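You operate a simulated robot arm through the tools that you are given. There is no shell and no other tool. Be economical: measure what you need, move in short steps, check, and stop when the job is done.

The job below is to be done with a simulated robot arm. You get a single attempt, and the scene is never put back.

## Task
Run the fan and set display A to 3, B to 6.
Fine: latch duct door A first; fan to ON; set the figures with dampers A and B.

Only the result counts: the job must be done as asked and must still hold three seconds after the hand-in. Knocking over, shifting, dropping, spilling or breaking anything else fails it.

## Robot
A 6-joint arm with a two-finger gripper, on a carriage that runs on a rail from [42.4, -0.2] to [-191.6, 0.7] (x, y) and turns from -2.705 to 3.107 rad about z. Base frame: it is fixed where the carriage stands at the start and does not move with it; the origin is on the floor, on the carriage's upright axis, x ahead of it, y to its left, z up. Units: cm, rad, N and s.
Its first joint turns from -2.897 to 2.897 rad. Places, roughly: damper lever A [80, 40, 140]; damper lever B [80, 0, 130]; duct door A [80, 40, 110]; duct door B [80, 0, 110]; duct latch A [80, 50, 100]; duct latch B [80, 20, 110]; fan [150, 90, 20]; fan switch [80, 50, 80]; far fan switch [60, 490, 80]; sleeve [110, 100, 140]. Payload 5 kg.
The TCP is the grasp point between the finger pads, 3 cm short of the fingertips. In the tool frame z runs along the fingers and y along their closing line. The gripper opens to 17.6 cm. The gripper's body begins 15.3 cm behind the TCP.
Orientation is that of the tool frame in the base frame, as [roll, pitch, yaw] about the fixed x, y, z axes, in that order (R = Rz(yaw) Ry(pitch) Rx(roll)). With the fingers straight down and closing along the base's y, the tool's x points along the base's -x, its y along +y and its z along -z.

## Interface
- The arm moves only by the tool send_rows. Its argument "steps" is text: rows parted by semicolons, each of 7 numbers parted by spaces: the turn, a rotation vector about the base's x, y, z in units of 60 degrees (1.0 is 60 degrees), then the shift along the base's x, y, z in units of 200 mm (1.0 is 200 mm), then the gripper command, from -1 (shut) to 1 (fully open), values between in proportion. In form: rx ry rz dx dy dz grip; .... A call has 1 to 10 rows; each row is the pose to reach, as a shift and turn from the pose commanded when the call began. A call with a number of a shift or a turn outside -1 to 1 is refused whole. A row lasts 0.2 s, in which the tool goes at most 5 cm and 0.15 rad; a call with a longer step from one row to the next is refused whole, and so is a gripper value outside its range. A pose out of reach is approached as far as the arm can. The call stops where the force on the tool passes 50 N (or 10 N more than at its start, if that is more) or the arm is blocked; 0.2 s more then pass. The fingers move at their own pace and stop on an object; they squeeze with about 44 N. The grip force told is the motor's: it shows also when the fingers shut on nothing. Time passes only in rows, and 0.2 s behind the last, so rows that repeat a pose let the fingers close. It gives the time, the measured TCP pose, the force on the tool (base axes), the opening and the grip force at its end, in the units of the frame above (readings bear some noise), with the torque about the TCP (base axes, N m) and any sound that the robot's microphone picked up, and new pictures: "show" is both (left out), scene, wrist or none.
- Cameras (640 x 400 px; columns grow to the right, rows downward): "scene" is now at [7.07, 21.33, 168.28]; the picture's right is [0.07, -1.00, 0.00], its down [-0.44, -0.03, -0.90] and it looks along [0.89, 0.06, -0.45] (base axes); focal length 250 px, centre (320, 200). "wrist" rides on the gripper at [6.7, -0.9, -18.3] in the tool frame; the picture's right is [0.14, 0.99, 0.00], its down [-0.92, 0.13, -0.36] and it looks along [-0.36, 0.05, 0.93] (tool axes); focal length 251 px, centre (320, 200).
- slide_trunk(by): slides the trunk up (or, below 0, down) by that many cm; the arm and the scene camera ride with it, the base frame stays. It gives what a move gives, with no picture.
- base_move(legs): drives the robot by 1 to 6 legs, each [ahead, left, turn to the left] in cm, cm and rad, along the robot's own axes; the way and the turn of a leg run together, so that a leg with both is an arc; at most 150 cm and 3.142 rad a leg. The arm and the cameras ride along, it lands a little off, and it stops where it bumps. It keeps to its track: a leg is cut to what the track allows. It gives what a move gives, and a new picture of the scene camera.
- turn_head(pan, tilt): turns the head with the scene camera to pan (to the left, within 2.094 rad either way) and tilt (down, from -0.506 to 1.204), counted from straight ahead of the robot. It gives what a move gives, and a new picture of the scene camera.
- measure_at(camera, pixels): there is no depth. For up to 12 entries [column, row, z] of the newest picture of that camera ("zoom" is the newest enlarged one), the place [x, y] in the base frame at which the ray of that pixel passes the height z, good to about 0.2 cm, but the place of the scene camera against the robot may be out by one fixed shift of up to 1.2 cm in any direction. The clock stands still meanwhile.
- enlarge(camera, box): a new picture of the part [left, top, right, bottom] of that camera's present view, enlarged. The clock stands still meanwhile.
- job_done(): hands the job in; it is judged then, once.

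Keep the steps short. Do not move on a guess: measure, check each grasp and each placing, and mend mistakes. In all there are 80 turns and 260 pictures (those below and enlarged ones count). Leave the gripper open and the arm clear of the work at the hand-in unless told otherwise, and finish with a single line.

The tools are called after "Call:" as a command line: name --argument value ..., lists and objects as JSON in quotes. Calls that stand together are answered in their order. send_rows: Moves the arm, as the interface text tells. Its arguments: {"type":"object","properties":{"steps":{"type":"string"},"show":{"type":"string","enum":["both","scene","wrist","none"]}},"required":["steps"]} The other tools are called the same way: slide_trunk (by) slides the trunk up or down; base_move (legs) drives the base; turn_head (pan, tilt) turns the head that bears the scene camera; measure_at (camera, pixels) gives the place at which the rays of pixels pass given heights; enlarge (camera, box) takes an enlarged picture of a part of a camera's view; job_done () hands the job in.

At the start:

```text
t: 0.0
eef_pos: [67.8, 33.36, 153.08]
tool_rot: [-3.141, 0.0, -3.142]
force: [-0.8, -0.4, -0.6]
moment: [0.01, -0.02, -0.01]
gripper_width: 17.6
grasp_force: 0.0
trunk travel left (down, up): [-22.5, 12.5]
robot x, y, heading: [0.05, -0.11, 0.006]
head pan, tilt: [0.066, 0.461]
```

scene: 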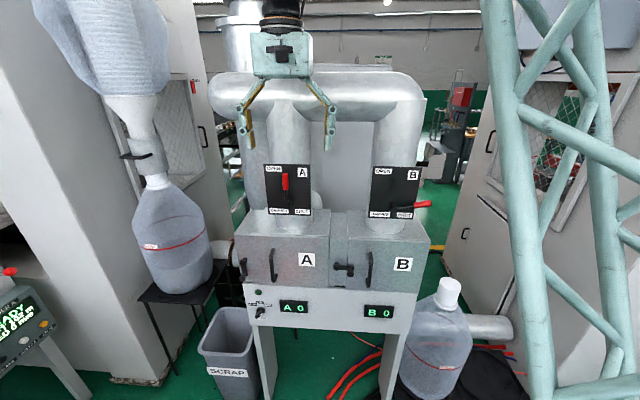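
wrist: 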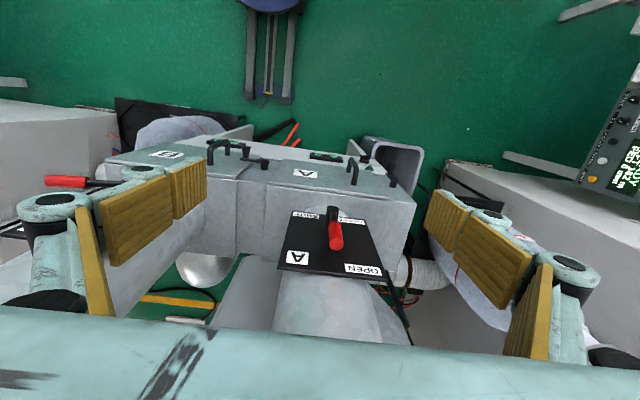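

I see the duct box with doors A and B, two damper plates, a fan switch at about (260,308) and displays A0 and B0. I'll enlarge these parts first.

Call:
enlarge --camera "scene" --box '[225, 205, 345, 330]'

Call:
enlarge --camera "scene" --box '[250, 155, 330, 220]'

Call:
enlarge --camera "scene" --box '[330, 155, 440, 330]'

```text
3.20 times, centred on (285, 268) of scene
```

zoom: 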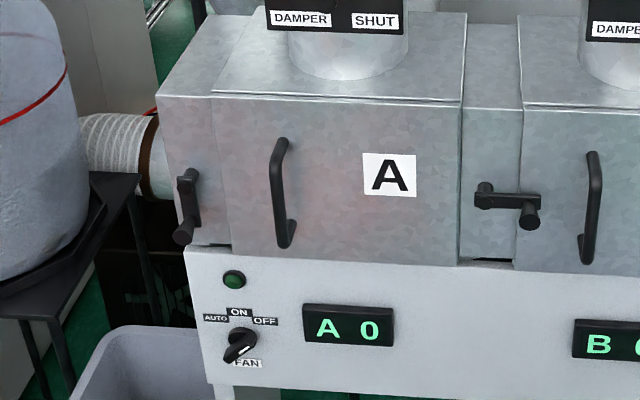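

```text
6.15 times, centred on (290, 188) of scene
```

zoom: 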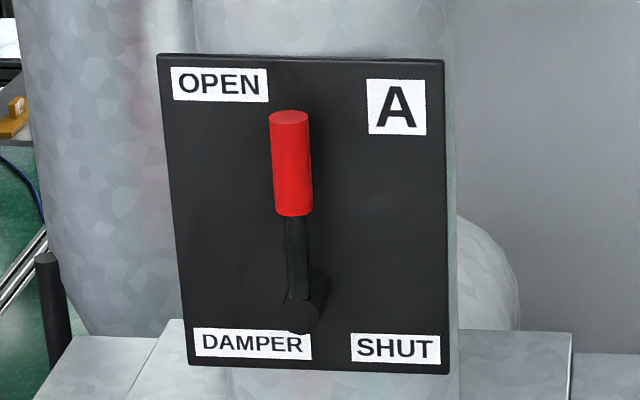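

```text
2.29 times, centred on (385, 242) of scene
```

zoom: 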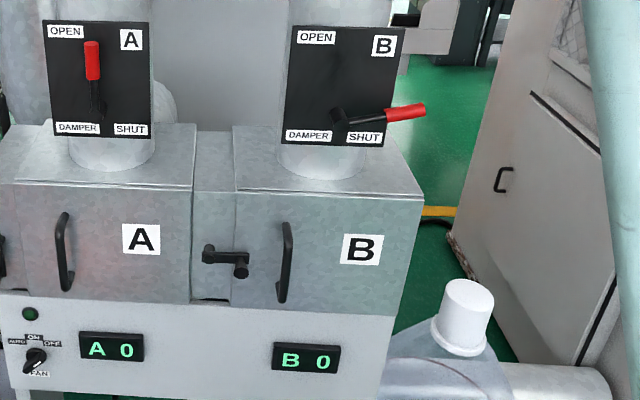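

Latch A hangs down (open), latch B lies across door B (shut). I'll look closer at the switch, latch and door edge, and measure positions.

Call:
enlarge --camera "scene" --box '[242, 284, 282, 324]'

Call:
enlarge --camera "scene" --box '[228, 240, 288, 290]'

Call:
measure_at --camera "scene" --pixels '[[243, 261, 100], [243, 261, 105], [243, 282, 100], [243, 282, 95], [260, 312, 80], [260, 312, 85], [283, 188, 140], [285, 210, 130], [285, 177, 145], [330, 290, 90], [425, 204, 130], [395, 207, 130]]'

Call:
enlarge --camera "wrist" --box '[180, 110, 460, 290]'

```text
10.00 times, centred on (262, 304) of scene
```

zoom: 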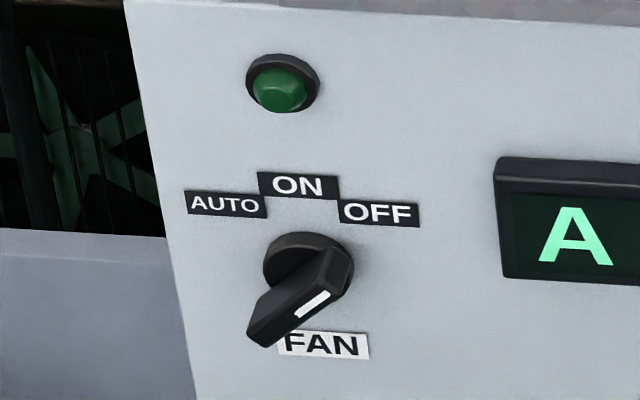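

```text
8.00 times, centred on (258, 265) of scene
```

zoom: 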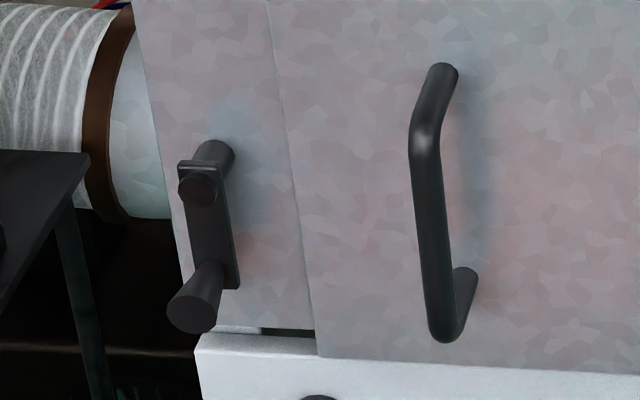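

```text
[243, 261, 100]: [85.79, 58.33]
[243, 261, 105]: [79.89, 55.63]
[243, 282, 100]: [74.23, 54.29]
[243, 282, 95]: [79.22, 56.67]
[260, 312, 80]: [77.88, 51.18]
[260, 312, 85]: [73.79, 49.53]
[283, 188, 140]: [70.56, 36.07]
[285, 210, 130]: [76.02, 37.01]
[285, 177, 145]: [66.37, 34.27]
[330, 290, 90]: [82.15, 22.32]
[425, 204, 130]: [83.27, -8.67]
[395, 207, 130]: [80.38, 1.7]
```

```text
2.22 times, centred on (320, 200) of wrist
```

zoom: 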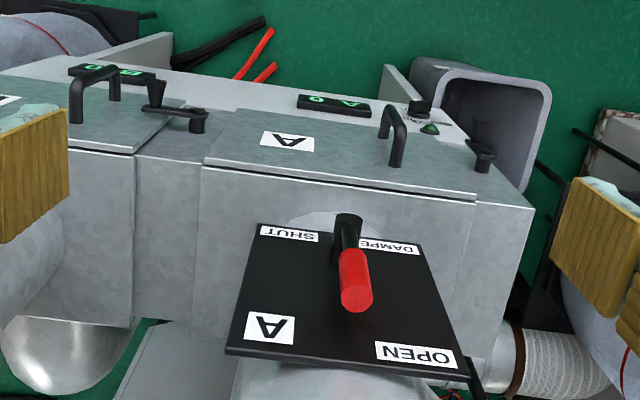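

Switch points at OFF; ON is about 45° anticlockwise. I'll triangulate with the wrist view for depth.

Call:
enlarge --camera "wrist" --box '[340, 140, 420, 190]'

Call:
measure_at --camera "wrist" --pixels '[[392, 165, 90], [392, 165, 95], [392, 165, 100], [365, 160, 82], [366, 158, 85], [336, 243, 140], [336, 243, 145], [332, 212, 130], [332, 212, 135]]'

Call:
measure_at --camera "scene" --pixels '[[241.8, 278.8, 95], [241.8, 278.8, 98], [241.8, 278.8, 92], [244.9, 259.4, 104], [244.9, 259.4, 100], [259.5, 293, 88], [259.5, 293, 85], [286.5, 208, 130], [285, 175, 140], [285, 175, 145]]'

```text
8.00 times, centred on (380, 165) of wrist
```

zoom: 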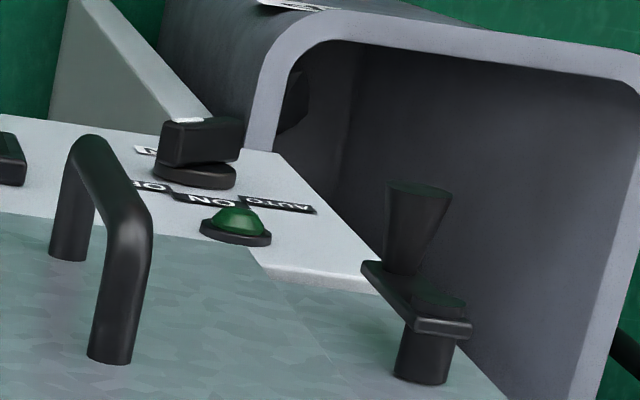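

```text
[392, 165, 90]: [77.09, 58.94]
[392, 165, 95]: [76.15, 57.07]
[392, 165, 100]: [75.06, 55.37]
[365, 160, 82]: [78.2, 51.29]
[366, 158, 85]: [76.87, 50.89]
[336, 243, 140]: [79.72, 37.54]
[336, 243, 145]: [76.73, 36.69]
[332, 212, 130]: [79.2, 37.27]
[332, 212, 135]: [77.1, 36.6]
```

```text
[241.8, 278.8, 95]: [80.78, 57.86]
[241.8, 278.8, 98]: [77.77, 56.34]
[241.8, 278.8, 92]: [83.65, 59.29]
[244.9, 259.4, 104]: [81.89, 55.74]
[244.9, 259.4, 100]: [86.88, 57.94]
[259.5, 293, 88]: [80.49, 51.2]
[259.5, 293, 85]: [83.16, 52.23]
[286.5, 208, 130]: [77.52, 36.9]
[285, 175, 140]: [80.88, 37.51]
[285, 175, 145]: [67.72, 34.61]
```

Latch knob A tip comes out at about (75.3, 55.5, 100). Next I tilt the gripper from pointing down towards pointing forward while backing off 10 cm.

Call:
send_rows --steps "0 -0.14 0 -0.1 0 0 1;0 -0.28 0 -0.2 0 0 1;0 -0.42 0 -0.3 0 0 1;0 -0.56 0 -0.4 0 0 1;0 -0.7 0 -0.5 0 0 1;0 -0.84 0 -0.5 0 0 1;0 -0.98 0 -0.5 0 0 1" --show "none"

Call:
send_rows --steps "0 -0.14 0 0 0 0 1;0 -0.28 0 0 0 0 1;0 -0.42 0 0 0 0 1;0 -0.52 0 0 0 0 1;0 -0.52 0 0 0 0 1"

```text
t: 1.8
eef_pos: [60.02, 33.61, 156.93]
tool_rot: [3.045, 1.063, 3.033]
force: [0.4, -0.5, 0.6]
moment: [0.05, 0.04, 0.12]
gripper_width: 17.59
grasp_force: 0.0
trunk travel left (down, up): [-22.5, 12.5]
robot x, y, heading: [0.25, -0.13, 0.004]
head pan, tilt: [0.066, 0.461]
stopped in row 7: the arm was blocked; the commanded pose is now the measured one
```

```text
t: 2.5
eef_pos: [62.33, 35.77, 171.46]
tool_rot: [1.858, 1.317, 1.865]
force: [0.9, -0.3, 0.5]
moment: [-0.04, -0.01, 0.17]
gripper_width: 17.59
grasp_force: 0.0
trunk travel left (down, up): [-22.5, 12.5]
robot x, y, heading: [0.04, 0.08, -0.001]
head pan, tilt: [0.066, 0.461]
stopped in row 3: the arm was blocked; the commanded pose is now the measured one
```

scene: 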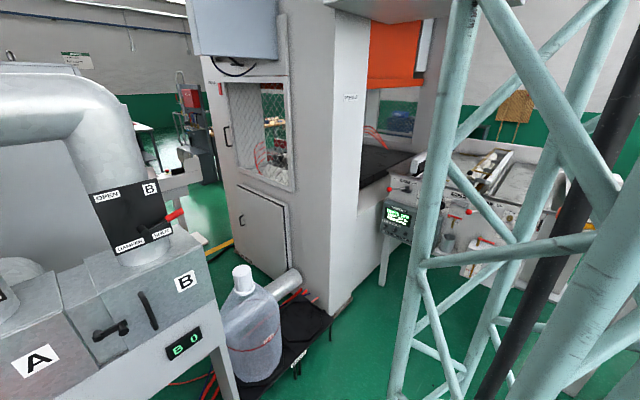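
wrist: 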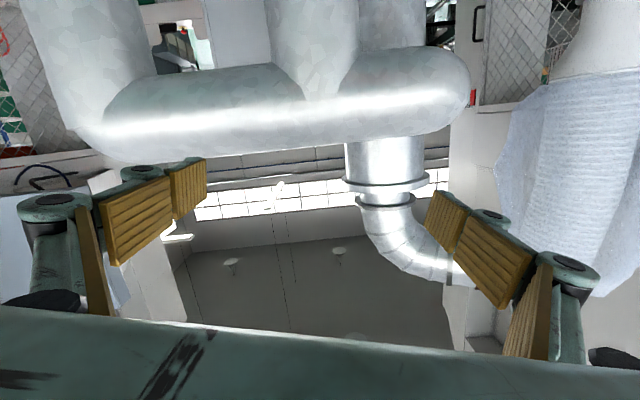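

The arm is cramped near the robot and was blocked; the scene picture also swung right. I'll back the carriage off 40 cm for room.

Call:
base_move --legs '[[-40, 0, 0]]'

Call:
turn_head --pan 0.25 --tilt 0.46

```text
t: 5.0
eef_pos: [22.33, 36.14, 171.32]
tool_rot: [1.858, 1.318, 1.87]
force: [0.0, 0.0, -0.7]
moment: [-0.01, 0.02, -0.01]
gripper_width: 17.59
grasp_force: 0.1
trunk travel left (down, up): [-22.5, 12.5]
robot x, y, heading: [-40.0, 0.51, -0.004]
head pan, tilt: [0.066, 0.461]
```

scene: 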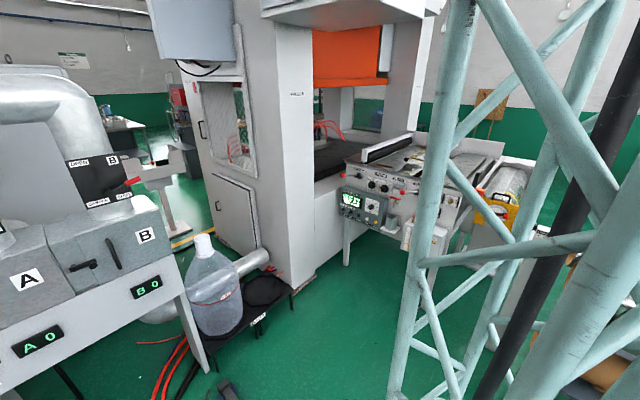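

```text
t: 5.8
eef_pos: [22.42, 36.22, 171.58]
tool_rot: [1.851, 1.316, 1.862]
force: [0.4, 0.0, -0.2]
moment: [0.01, -0.01, 0.02]
gripper_width: 17.59
grasp_force: 0.1
trunk travel left (down, up): [-22.5, 12.5]
robot x, y, heading: [-39.81, -0.18, -0.003]
head pan, tilt: [0.25, 0.461]
```

scene: 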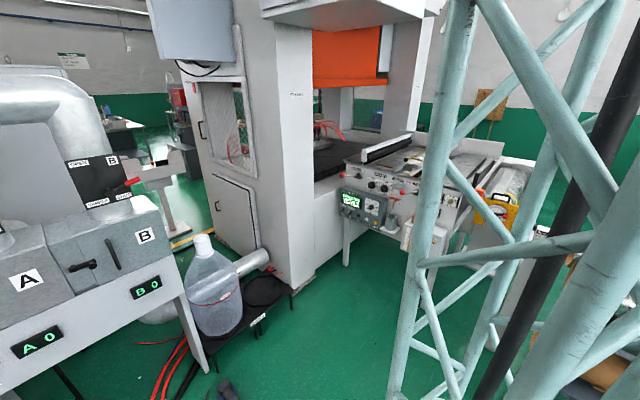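

The tool now points almost straight forward with 14° of roll. I'll level it and extend forward 20 cm and down 20 cm, well short of the duct.

Call:
send_rows --steps "0 0 0 0.2 0 0 1;-0.06 -0.02 0 0.4 0 0 1;-0.12 -0.04 0 0.6 0 -0.15 1;-0.18 -0.067 0 0.8 0 -0.3 1;-0.234 -0.067 0 1 0 -0.5 1;-0.234 -0.067 0 1 0 -0.7 1;-0.234 -0.067 0 1 0 -0.9 1;-0.234 -0.067 0 1 0 -1 1"

Call:
turn_head --pan 0.2 --tilt 0.5

```text
refused: row 5 steps farther than a row can; nothing moved
```

```text
t: 6.4
eef_pos: [22.44, 36.4, 171.38]
tool_rot: [1.854, 1.315, 1.865]
force: [-0.4, 0.1, 0.3]
moment: [-0.01, 0.02, 0.03]
gripper_width: 17.6
grasp_force: 0.1
trunk travel left (down, up): [-22.5, 12.5]
robot x, y, heading: [-39.77, 0.26, -0.001]
head pan, tilt: [0.201, 0.499]
```

scene: 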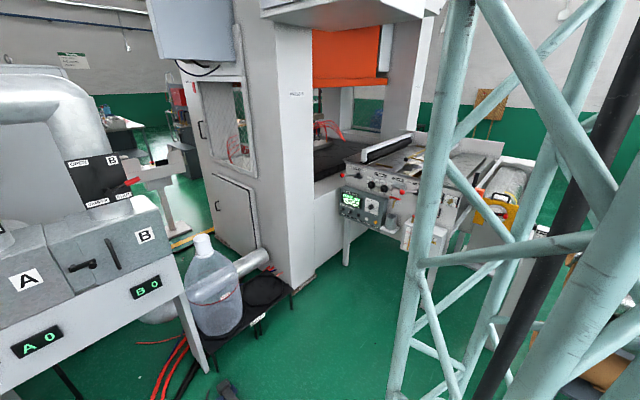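

The step was too long; I'll retry with smaller rows.

Call:
send_rows --steps "0 0 0 0.2 0 0 1;-0.06 -0.02 0 0.4 0 0 1;-0.12 -0.04 0 0.6 0 -0.1 1;-0.18 -0.067 0 0.8 0 -0.2 1;-0.234 -0.067 0 0.95 0 -0.35 1;-0.234 -0.067 0 1 0 -0.55 1;-0.234 -0.067 0 1 0 -0.75 1;-0.234 -0.067 0 1 0 -0.95 1;-0.234 -0.067 0 1 0 -1 1"

Call:
turn_head --pan 0.25 --tilt 0.45

```text
t: 8.4
eef_pos: [42.47, 36.39, 151.24]
tool_rot: [-2.605, 1.566, -2.593]
force: [0.6, 0.0, -0.2]
moment: [-0.03, -0.07, -0.1]
gripper_width: 17.59
grasp_force: 0.1
trunk travel left (down, up): [-22.5, 12.5]
robot x, y, heading: [-39.75, -0.05, -0.004]
head pan, tilt: [0.201, 0.499]
```

scene: 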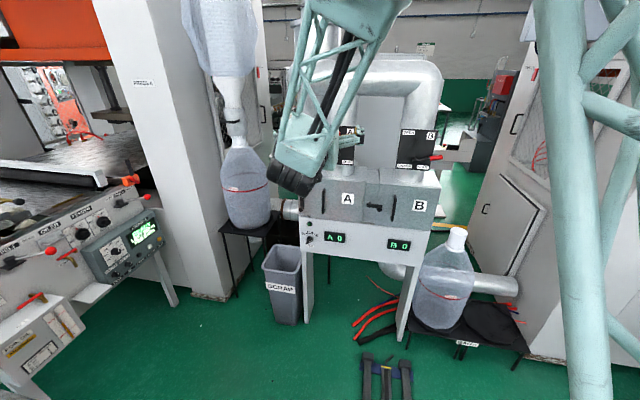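
wrist: 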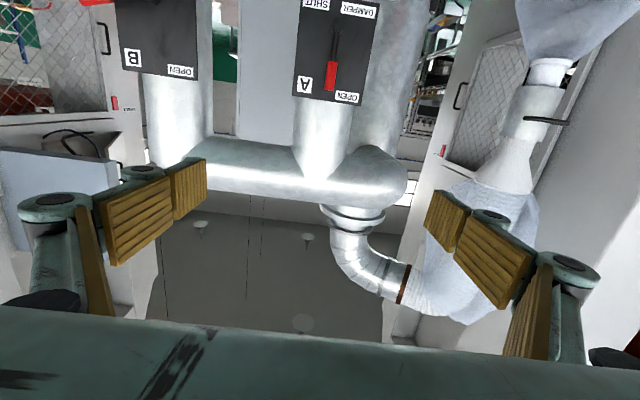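

```text
t: 9.0
eef_pos: [42.41, 36.42, 151.23]
tool_rot: [-2.62, 1.566, -2.611]
force: [0.7, 0.1, 0.0]
moment: [0.03, -0.02, -0.01]
gripper_width: 17.61
grasp_force: 0.0
trunk travel left (down, up): [-22.5, 12.5]
robot x, y, heading: [-39.71, 0.05, 0.0]
head pan, tilt: [0.25, 0.45]
```

scene: 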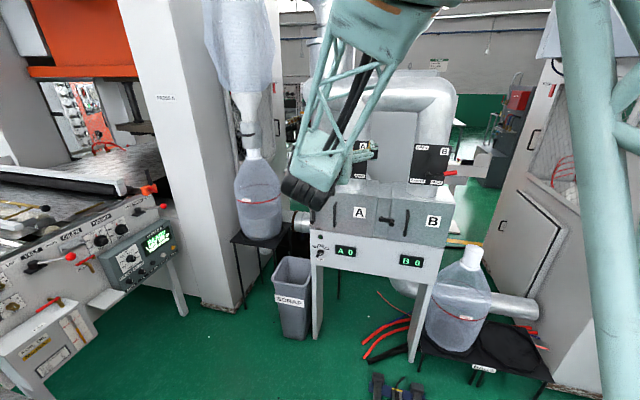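

Head works again and the tool is level, facing forward. I'll lower the trunk 20 cm, then go down and left towards latch A (knob about [75,55.5,100]).

Call:
slide_trunk --by -20

Call:
send_rows --steps "0 0 0 0 0.12 -0.2 1;0 0 0 0 0.25 -0.4 1;0 0 0 0 0.38 -0.6 1;0 0 0 0 0.5 -0.8 1;0 0 0 0 0.65 -0.95 1;0 0 0 0.1 0.8 -1 1;0 0 0 0.2 0.9 -1 1;0 0 0 0.3 0.93 -1 1;0 0 0 0.5 0.93 -1 1" --show "none"

Call:
send_rows --steps "0 0 0 0 0 -0.2 1;0 0 0 0 0 -0.4 1;0 0 0 0 0 -0.55 1;0 0 0 0 0 -0.55 1"

```text
t: 11.2
eef_pos: [42.41, 36.37, 131.35]
tool_rot: [-2.63, 1.567, -2.618]
force: [0.0, -0.5, 0.6]
moment: [-0.01, 0.03, 0.01]
gripper_width: 17.6
grasp_force: 0.0
trunk travel left (down, up): [-2.5, 32.5]
robot x, y, heading: [-39.87, 0.3, -0.003]
head pan, tilt: [0.25, 0.45]
```

```text
t: 13.2
eef_pos: [52.5, 54.97, 111.29]
tool_rot: [-2.465, 1.565, -2.452]
force: [-0.8, 0.8, 0.0]
moment: [0.01, 0.11, -0.09]
gripper_width: 17.6
grasp_force: 0.1
trunk travel left (down, up): [-2.5, 32.5]
robot x, y, heading: [-39.86, 0.19, -0.002]
head pan, tilt: [0.25, 0.45]
```

```text
t: 14.2
eef_pos: [52.58, 54.89, 100.18]
tool_rot: [-2.64, 1.567, -2.63]
force: [0.4, 0.3, -0.7]
moment: [0.01, -0.11, -0.03]
gripper_width: 17.59
grasp_force: 0.1
trunk travel left (down, up): [-2.5, 32.5]
robot x, y, heading: [-39.84, 0.23, -0.002]
head pan, tilt: [0.25, 0.45]
```

scene: 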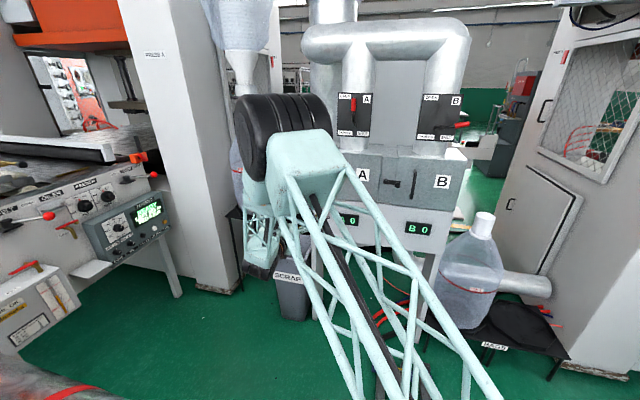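
wrist: 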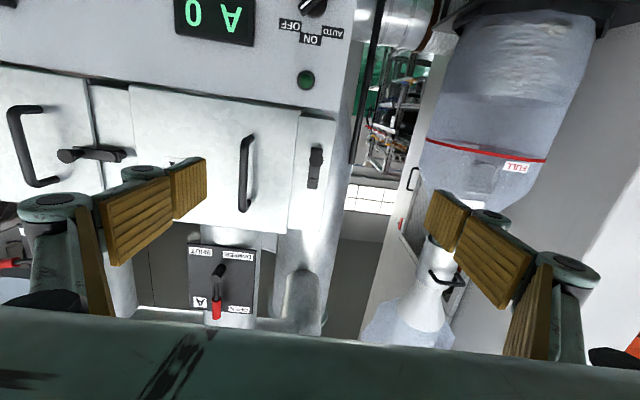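

The wrist view (upside down) now shows latch A at about (315,165). I'll enlarge and measure.

Call:
enlarge --camera "wrist" --box '[230, 110, 350, 230]'

Call:
measure_at --camera "wrist" --pixels '[[316, 155, 98], [316, 155, 99], [316, 155, 100], [316, 183, 104], [316, 183, 105], [316, 183, 106], [318, 6, 82], [318, 6, 80]]'

Call:
enlarge --camera "wrist" --box '[260, 0, 360, 70]'

```text
3.33 times, centred on (290, 170) of wrist
```

zoom: 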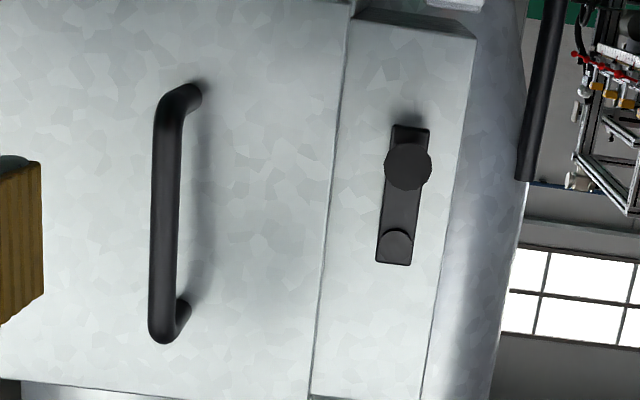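

```text
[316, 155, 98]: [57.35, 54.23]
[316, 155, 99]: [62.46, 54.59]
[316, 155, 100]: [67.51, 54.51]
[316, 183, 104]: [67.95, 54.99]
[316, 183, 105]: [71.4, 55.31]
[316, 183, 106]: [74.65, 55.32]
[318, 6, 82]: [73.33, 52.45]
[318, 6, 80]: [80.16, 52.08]
```

```text
5.71 times, centred on (310, 35) of wrist
```

zoom: 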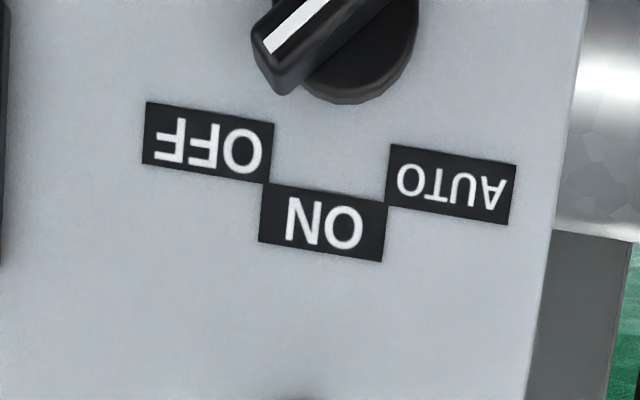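

Knob centre is about y 54.9, z 102.2, tip x ≈75; pivot about z 107. I'll half-close the fingers and approach to x≈69.

Call:
send_rows --steps "0 0 0 0.1 0 0.1 -0.2;0 0 0 0.3 0 0.1 -0.3;0 0 0 0.5 0 0.1 -0.3;0 0 0 0.7 0 0.1 -0.3;0 0 0 0.82 0 0.1 -0.3;0 0 0 0.82 0 0.1 -0.3" --show "wrist"

Call:
enlarge --camera "wrist" --box '[240, 140, 400, 260]'

```text
t: 15.6
eef_pos: [68.88, 54.92, 102.35]
tool_rot: [-2.598, 1.565, -2.587]
force: [-0.9, -0.4, -0.9]
moment: [0.02, -0.05, 0.04]
gripper_width: 6.15
grasp_force: 0.1
trunk travel left (down, up): [-2.5, 32.5]
robot x, y, heading: [-39.51, 0.01, -0.004]
head pan, tilt: [0.25, 0.45]
```

wrist: 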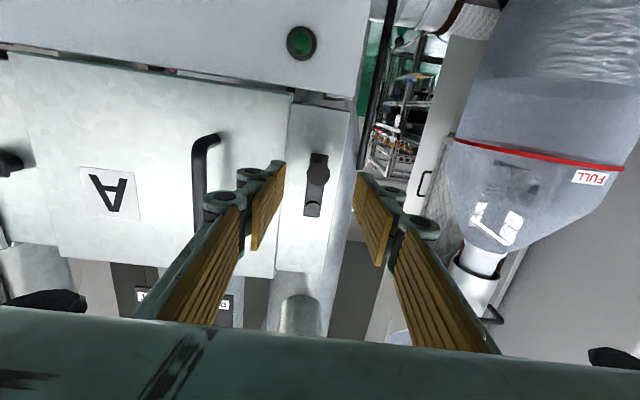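

```text
3.33 times, centred on (320, 200) of wrist
```

zoom: 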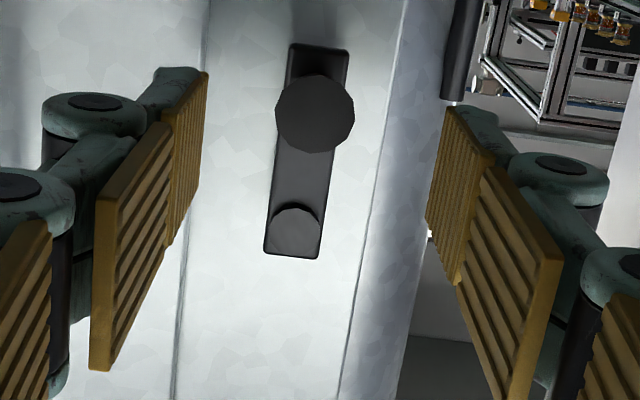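

Call:
measure_at --camera "wrist" --pixels '[[318.5, 174.4, 102], [318.5, 174.4, 102.5], [318.5, 174.4, 103], [312.5, 211, 106], [312.5, 211, 107], [312.5, 211, 108]]'

```text
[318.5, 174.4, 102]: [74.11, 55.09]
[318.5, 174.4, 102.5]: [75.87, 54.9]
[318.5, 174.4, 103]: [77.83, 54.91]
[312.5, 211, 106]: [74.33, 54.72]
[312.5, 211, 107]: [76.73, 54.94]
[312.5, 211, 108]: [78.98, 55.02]
```

Aligned (y 54.9, z ≈102.4). I'll advance 5.5 cm and close on the knob.

Call:
send_rows --steps "0 0 0 0.1 0 0 -0.3;0 0 0 0.2 0 0 -0.3;0 0 0 0.28 0 0 -0.3;0 0 0 0.28 0 0 -1;0 0 0 0.28 0 0 -1;0 0 0 0.28 0 0 -1;0 0 0 0.28 0 0 -1" --show "wrist"

```text
t: 17.2
eef_pos: [74.48, 54.87, 102.21]
tool_rot: [-2.71, 1.565, -2.701]
force: [-2.2, -8.1, 0.8]
moment: [0.27, -0.18, -0.24]
gripper_width: 1.72
grasp_force: 45.2
trunk travel left (down, up): [-2.5, 32.5]
robot x, y, heading: [-39.72, 0.17, -0.007]
head pan, tilt: [0.25, 0.45]
```

wrist: 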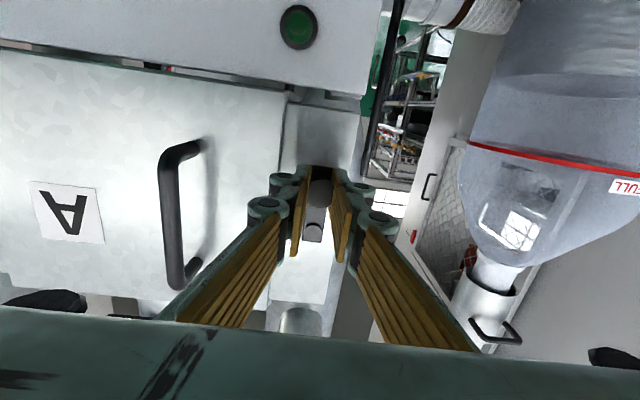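

Knob gripped (1.7 cm wide). I'll swing it on an arc of about 4.6 cm towards the door, first half.

Call:
send_rows --steps "0 0 0 0 -0.06 0.008 -1;0 0 0 0 -0.115 0.031 -1;0 0 0 0 -0.163 0.067 -1;0 0 0 0 -0.163 0.067 -1" --show "wrist"

```text
t: 18.2
eef_pos: [74.31, 51.69, 103.63]
tool_rot: [-2.604, 1.565, -2.594]
force: [-4.5, 4.0, -0.7]
moment: [-0.12, 0.37, -0.04]
gripper_width: 1.71
grasp_force: 45.2
trunk travel left (down, up): [-2.5, 32.5]
robot x, y, heading: [-39.96, 0.7, -0.008]
head pan, tilt: [0.25, 0.45]
```

wrist: 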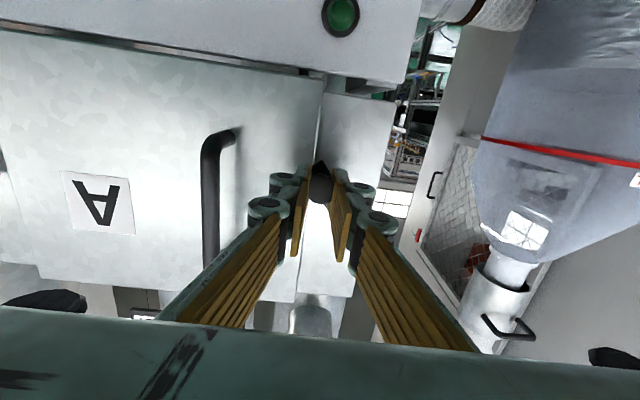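

Small forces, latch is turning. On to the second half.

Call:
send_rows --steps "0 0 0 0 -0.036 0.048 -1;0 0 0 0 -0.059 0.103 -1;0 0 0 0 -0.067 0.163 -1;0 0 0 0 -0.067 0.168 -1;0 0 0 0 -0.067 0.168 -1" --show "wrist"

Call:
enlarge --camera "wrist" --box '[250, 120, 410, 260]'

```text
t: 19.4
eef_pos: [74.39, 49.99, 106.95]
tool_rot: [-2.756, 1.567, -2.75]
force: [-27.0, -21.2, -7.9]
moment: [-0.38, 0.78, -0.78]
gripper_width: 1.72
grasp_force: 44.5
trunk travel left (down, up): [-2.5, 32.5]
robot x, y, heading: [-39.45, -0.13, -0.003]
head pan, tilt: [0.25, 0.45]
```

wrist: 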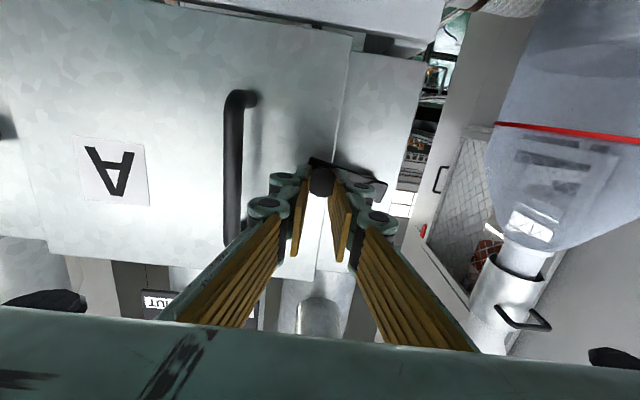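

```text
2.86 times, centred on (330, 190) of wrist
```

zoom: 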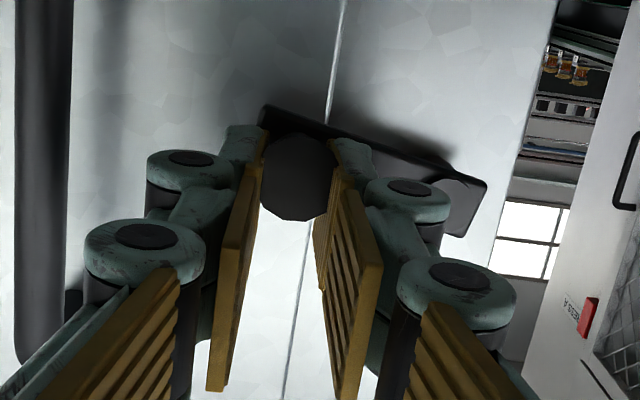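

The latch arm is still about 12° short of level. Continue up about 1.3 cm.

Call:
send_rows --steps "0 0 0 0 -0.015 0.03 -1;0 0 0 0 -0.02 0.05 -1;0 0 0 0 -0.02 0.07 -1;0 0 0 0 -0.02 0.07 -1" --show "wrist"

Call:
enlarge --camera "wrist" --box '[250, 120, 410, 260]'

```text
t: 20.4
eef_pos: [74.37, 49.95, 108.27]
tool_rot: [-2.7, 1.564, -2.689]
force: [-10.4, -9.4, -15.1]
moment: [-0.18, 0.33, -0.38]
gripper_width: 1.7
grasp_force: 45.3
trunk travel left (down, up): [-2.5, 32.5]
robot x, y, heading: [-39.61, 0.24, -0.003]
head pan, tilt: [0.25, 0.45]
```

wrist: 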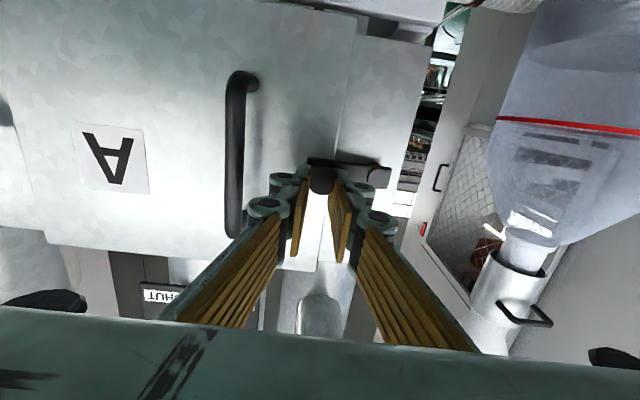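

```text
2.86 times, centred on (330, 190) of wrist
```

zoom: 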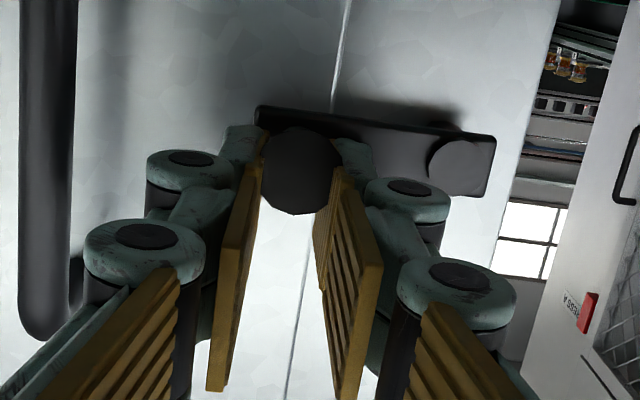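

Latch now looks level. One small nudge up to check for the stop.

Call:
send_rows --steps "0 0 0 0 0 0.02 -1;0 0 0 0 0 0.02 -1" --show "none"

Call:
send_rows --steps "0 0 0 0 0 -0.01 -1;0 0 0 0 0 -0.01 -0.6;0 0 0 0 0 -0.01 -0.45;0 0 0 0 0 -0.01 -0.45;0 0 0 -0.1 0 -0.01 -0.45;0 0 0 -0.3 0 -0.01 -0.45;0 0 0 -0.5 0 -0.01 -0.45;0 0 0 -0.7 0 -0.01 -0.45;0 0 0 -0.7 0 -0.01 -0.45" --show "both"

Call:
enlarge --camera "wrist" --box '[140, 60, 400, 240]'

```text
t: 21.0
eef_pos: [74.45, 49.97, 108.28]
tool_rot: [-2.763, 1.559, -2.756]
force: [-20.6, -13.1, -33.6]
moment: [-0.21, 1.2, -0.6]
gripper_width: 1.71
grasp_force: 45.3
trunk travel left (down, up): [-2.5, 32.5]
robot x, y, heading: [-39.59, 0.22, -0.002]
head pan, tilt: [0.25, 0.45]
```

```text
t: 23.0
eef_pos: [60.33, 49.98, 108.64]
tool_rot: [-2.668, 1.567, -2.659]
force: [-1.0, 0.3, -0.1]
moment: [0.0, 0.05, -0.06]
gripper_width: 4.87
grasp_force: 0.2
trunk travel left (down, up): [-2.5, 32.5]
robot x, y, heading: [-40.12, 0.12, -0.007]
head pan, tilt: [0.25, 0.45]
```

scene: 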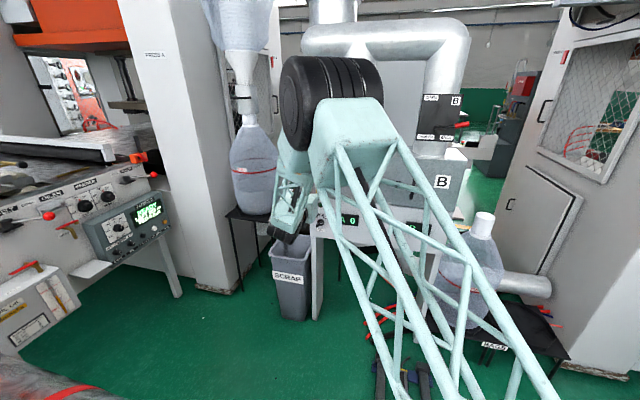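
wrist: 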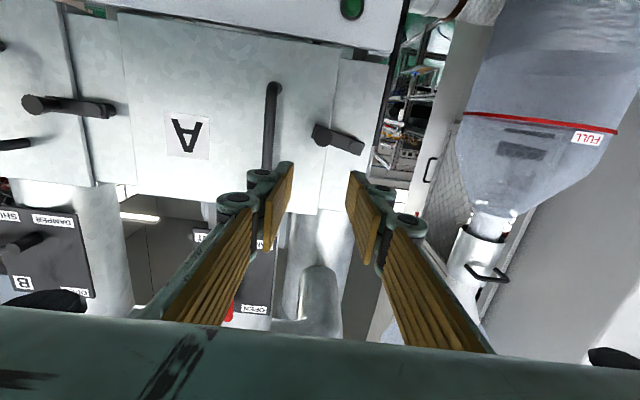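

```text
2.22 times, centred on (270, 150) of wrist
```

zoom: 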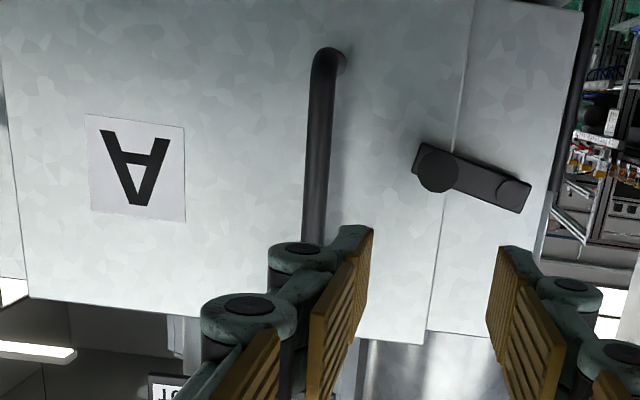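

After release the latch sagged back to about 14° below level (latch B sits level). I'll look closely at the door edge and latch to learn why.

Call:
enlarge --camera "wrist" --box '[280, 60, 400, 160]'

Call:
enlarge --camera "wrist" --box '[0, 10, 200, 190]'

```text
4.00 times, centred on (340, 110) of wrist
```

zoom: 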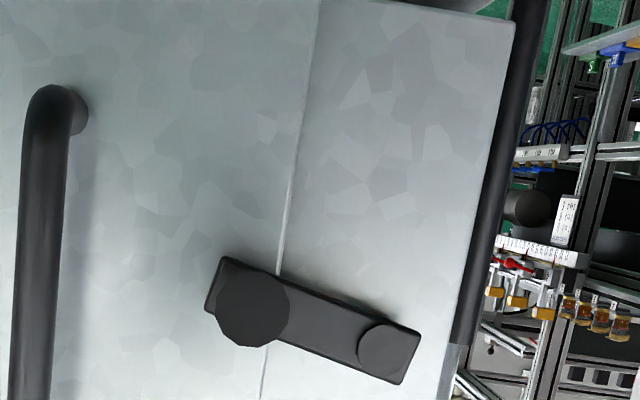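

```text
2.22 times, centred on (100, 100) of wrist
```

zoom: 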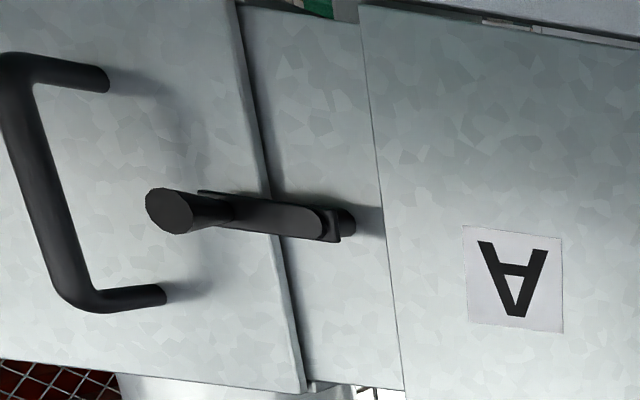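

I'll check whether door A is slightly ajar: press it shut with closed fingers at a clear spot (y≈48, z≈97), below the latch and left of the handle.

Call:
send_rows --steps "0 0 0 0 -0.05 -0.2 -1;0 0 0 0 -0.1 -0.4 -1;0 0 0 0 -0.1 -0.58 -1;0 0 0 0.2 -0.1 -0.58 -1;0 0 0 0.4 -0.1 -0.58 -1;0 0 0 0.6 -0.1 -0.58 -1;0 0 0 0.75 -0.1 -0.58 -1;0 0 0 0.75 -0.1 -0.58 -1" --show "wrist"

Call:
send_rows --steps "0 0 0 0.05 0 0 -1;0 0 0 0.1 0 0 -1;0 0 0 0.15 0 0 -1;0 0 0 0.2 0 0 -1;0 0 0 0.25 0 0 -1;0 0 0 0.3 0 0 -1;0 0 0 0.35 0 0 -1;0 0 0 0.4 0 0 -1" --show "wrist"

```text
t: 24.8
eef_pos: [75.41, 47.89, 97.15]
tool_rot: [-2.631, 1.566, -2.62]
force: [-0.5, -0.2, -0.1]
moment: [0.02, -0.08, 0.02]
gripper_width: 0.0
grasp_force: 44.1
trunk travel left (down, up): [-2.5, 32.5]
robot x, y, heading: [-40.11, -0.01, 0.004]
head pan, tilt: [0.25, 0.45]
```

wrist: 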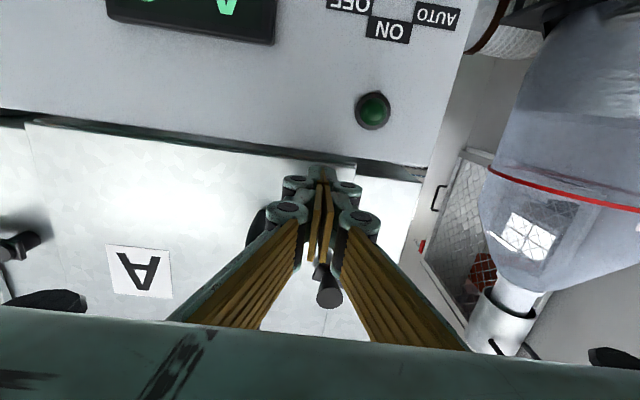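

```text
t: 25.3
eef_pos: [76.02, 47.93, 97.12]
tool_rot: [-2.673, 1.563, -2.665]
force: [-35.8, -12.3, 10.7]
moment: [0.13, -0.61, -0.37]
gripper_width: 0.59
grasp_force: 44.9
trunk travel left (down, up): [-2.5, 32.5]
robot x, y, heading: [-40.09, 0.27, 0.003]
head pan, tilt: [0.25, 0.45]
stopped in row 2: the force on the tool passed its limit at 77 N (the readings are from after the stop); the commanded pose is now the measured one
```

wrist: 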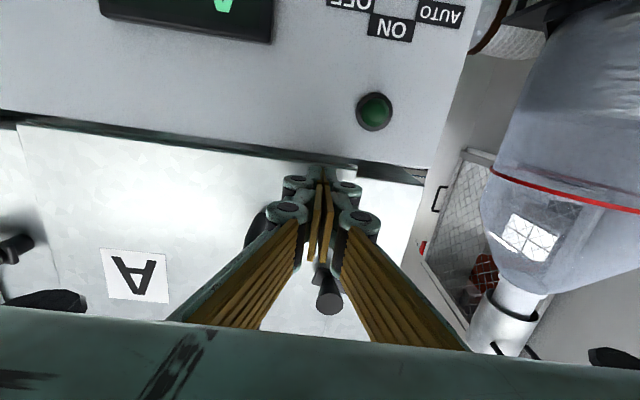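

The door is firmly shut (contact at x≈79). I'll back off and go back to the latch knob for another, fuller turn.

Call:
send_rows --steps "0 0 0 -0.2 0 0 -1;0 0 0 -0.4 0 0 -0.7;0 0 0 -0.5 0.05 0.15 -0.4;0 0 0 -0.5 0.1 0.35 -0.3;0 0 0 -0.5 0.105 0.485 -0.3;0 0 0 -0.5 0.105 0.485 -0.3" --show "wrist"

Call:
enlarge --camera "wrist" --box '[240, 110, 400, 230]'

```text
t: 26.7
eef_pos: [66.42, 50.17, 106.35]
tool_rot: [-2.729, 1.562, -2.719]
force: [-0.1, 0.1, 1.6]
moment: [0.02, 0.1, 0.02]
gripper_width: 6.18
grasp_force: 0.1
trunk travel left (down, up): [-2.5, 32.5]
robot x, y, heading: [-39.77, 0.42, -0.003]
head pan, tilt: [0.25, 0.45]
```

wrist: 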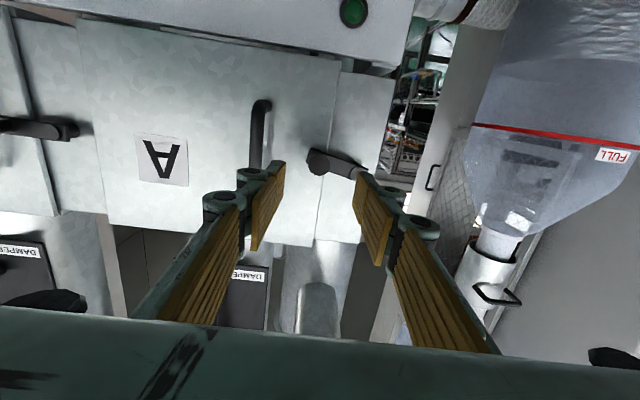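

```text
3.33 times, centred on (320, 170) of wrist
```

zoom: 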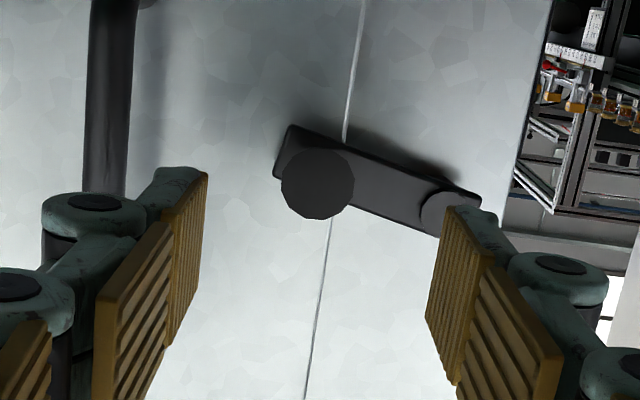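

The latch stays steadily about 12° below level; knob at z≈106. I'll regrip and take it to the stop, holding before release.

Call:
send_rows --steps "0 0 0 0.15 0 -0.015 -0.3;0 0 0 0.3 0 -0.015 -0.3;0 0 0 0.36 0 -0.015 -0.3;0 0 0 0.36 0 -0.015 -1;0 0 0 0.36 0 -0.015 -1;0 0 0 0.36 0 -0.015 -1;0 0 0 0.36 0 -0.015 -1" --show "none"

Call:
send_rows --steps "0 0 0 0 0 0.03 -1;0 0 0 0 -0.01 0.06 -1;0 0 0 0 -0.01 0.09 -1;0 0 0 0 -0.01 0.12 -1;0 0 0 0 -0.01 0.13 -1;0 0 0 0 -0.01 0.13 -1" --show "wrist"

Call:
enlarge --camera "wrist" --box '[250, 110, 410, 230]'

```text
t: 28.3
eef_pos: [73.47, 49.99, 106.09]
tool_rot: [-2.733, 1.56, -2.724]
force: [2.5, -1.6, 0.7]
moment: [0.09, -0.2, -0.19]
gripper_width: 1.71
grasp_force: 45.3
trunk travel left (down, up): [-2.5, 32.5]
robot x, y, heading: [-39.81, 0.16, 0.0]
head pan, tilt: [0.25, 0.45]
```

```text
t: 29.7
eef_pos: [73.68, 49.9, 108.52]
tool_rot: [-2.753, 1.557, -2.743]
force: [-2.6, -5.2, -30.4]
moment: [-0.06, 0.88, -0.32]
gripper_width: 1.75
grasp_force: 45.2
trunk travel left (down, up): [-2.5, 32.5]
robot x, y, heading: [-39.94, -0.12, -0.003]
head pan, tilt: [0.25, 0.45]
```

wrist: 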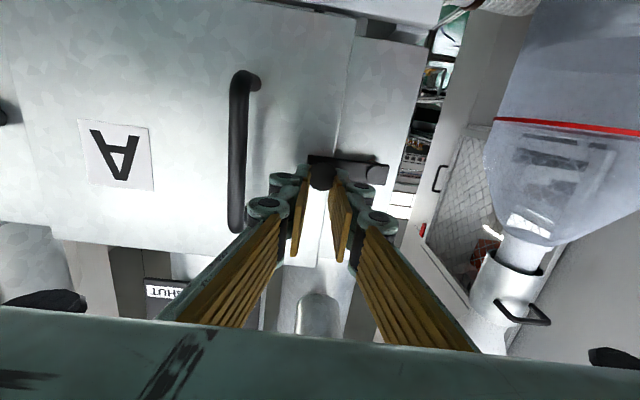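

```text
3.33 times, centred on (330, 170) of wrist
```

zoom: 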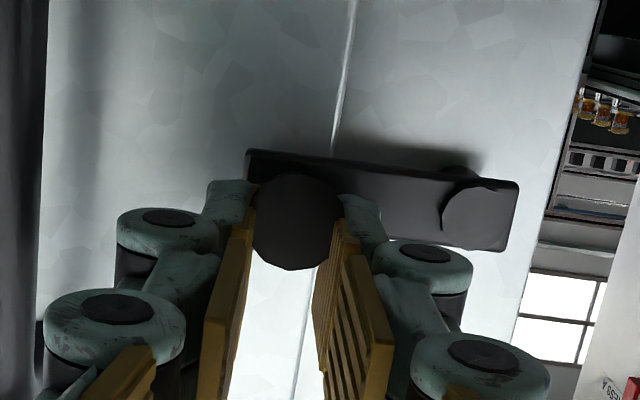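

Level again and against a stop. I'll ease, open the fingers in place without retracting, and look.

Call:
send_rows --steps "0 0 0 0 0 -0.005 -0.9;0 0 0 0 0 -0.005 -0.75;0 0 0 0 0 -0.005 -0.6;0 0 0 0 0 -0.005 -0.6;0 0 0 0 0 -0.005 -0.6" --show "wrist"

Call:
enlarge --camera "wrist" --box '[250, 110, 410, 230]'

```text
t: 30.9
eef_pos: [73.55, 49.88, 108.66]
tool_rot: [-2.708, 1.561, -2.701]
force: [-0.1, 0.2, -0.3]
moment: [0.02, 0.03, -0.01]
gripper_width: 3.52
grasp_force: 0.1
trunk travel left (down, up): [-2.5, 32.5]
robot x, y, heading: [-39.87, 0.06, -0.001]
head pan, tilt: [0.25, 0.45]
```

wrist: 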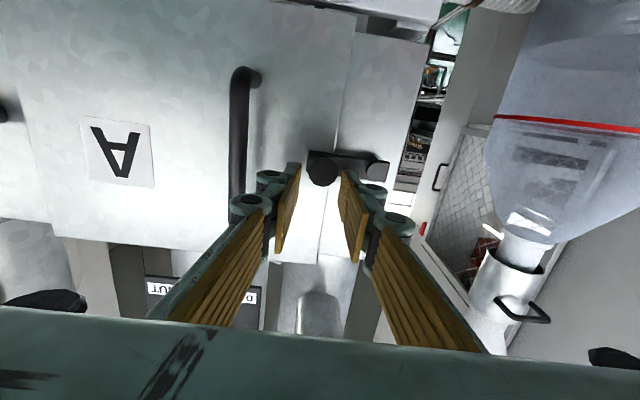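

```text
3.33 times, centred on (330, 170) of wrist
```

zoom: 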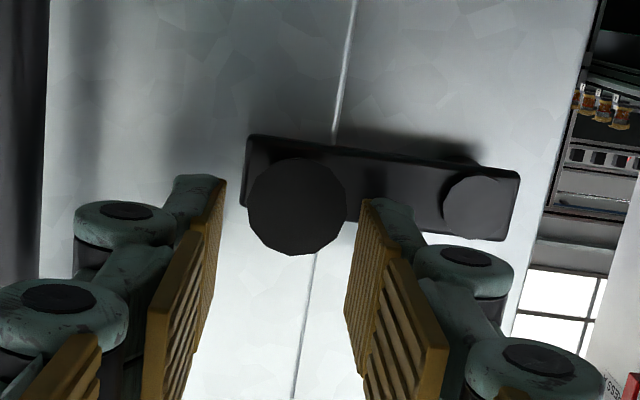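

Stays level when released. I'll retract straight back keeping this narrow opening.

Call:
send_rows --steps "0 0 0 -0.05 0 0 -0.6;0 0 0 -0.15 0 0 -0.6;0 0 0 -0.3 0 0 -0.6;0 0 0 -0.5 0 0 -0.6;0 0 0 -0.6 0 0 -0.6;0 0 0 -0.6 0 0 -0.6" --show "wrist"

Call:
enlarge --camera "wrist" --box '[240, 90, 400, 210]'

```text
t: 32.3
eef_pos: [61.42, 49.9, 108.49]
tool_rot: [-2.722, 1.56, -2.712]
force: [-0.2, -0.6, 0.4]
moment: [-0.03, 0.0, 0.01]
gripper_width: 3.49
grasp_force: 0.0
trunk travel left (down, up): [-2.5, 32.5]
robot x, y, heading: [-39.79, 0.18, -0.002]
head pan, tilt: [0.25, 0.45]
```

wrist: 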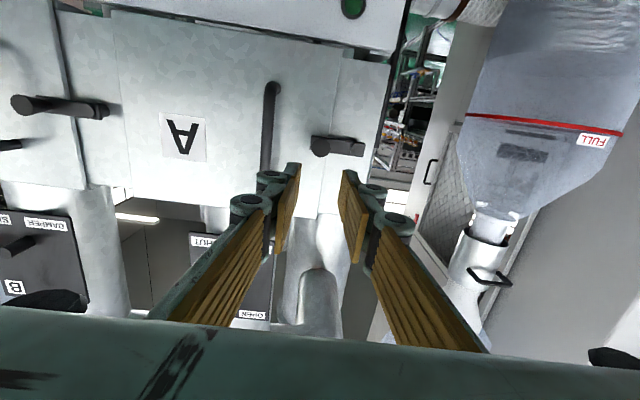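

```text
3.33 times, centred on (320, 150) of wrist
```

zoom: 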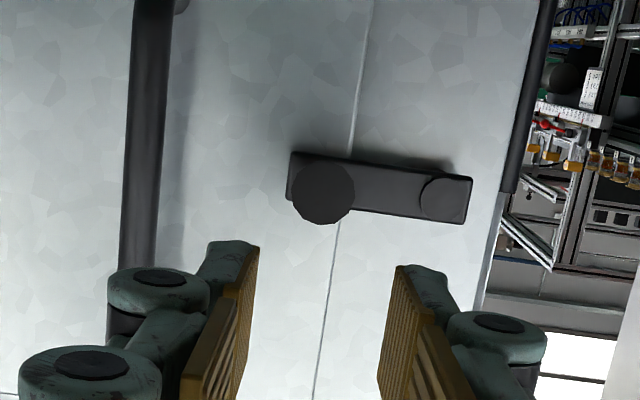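

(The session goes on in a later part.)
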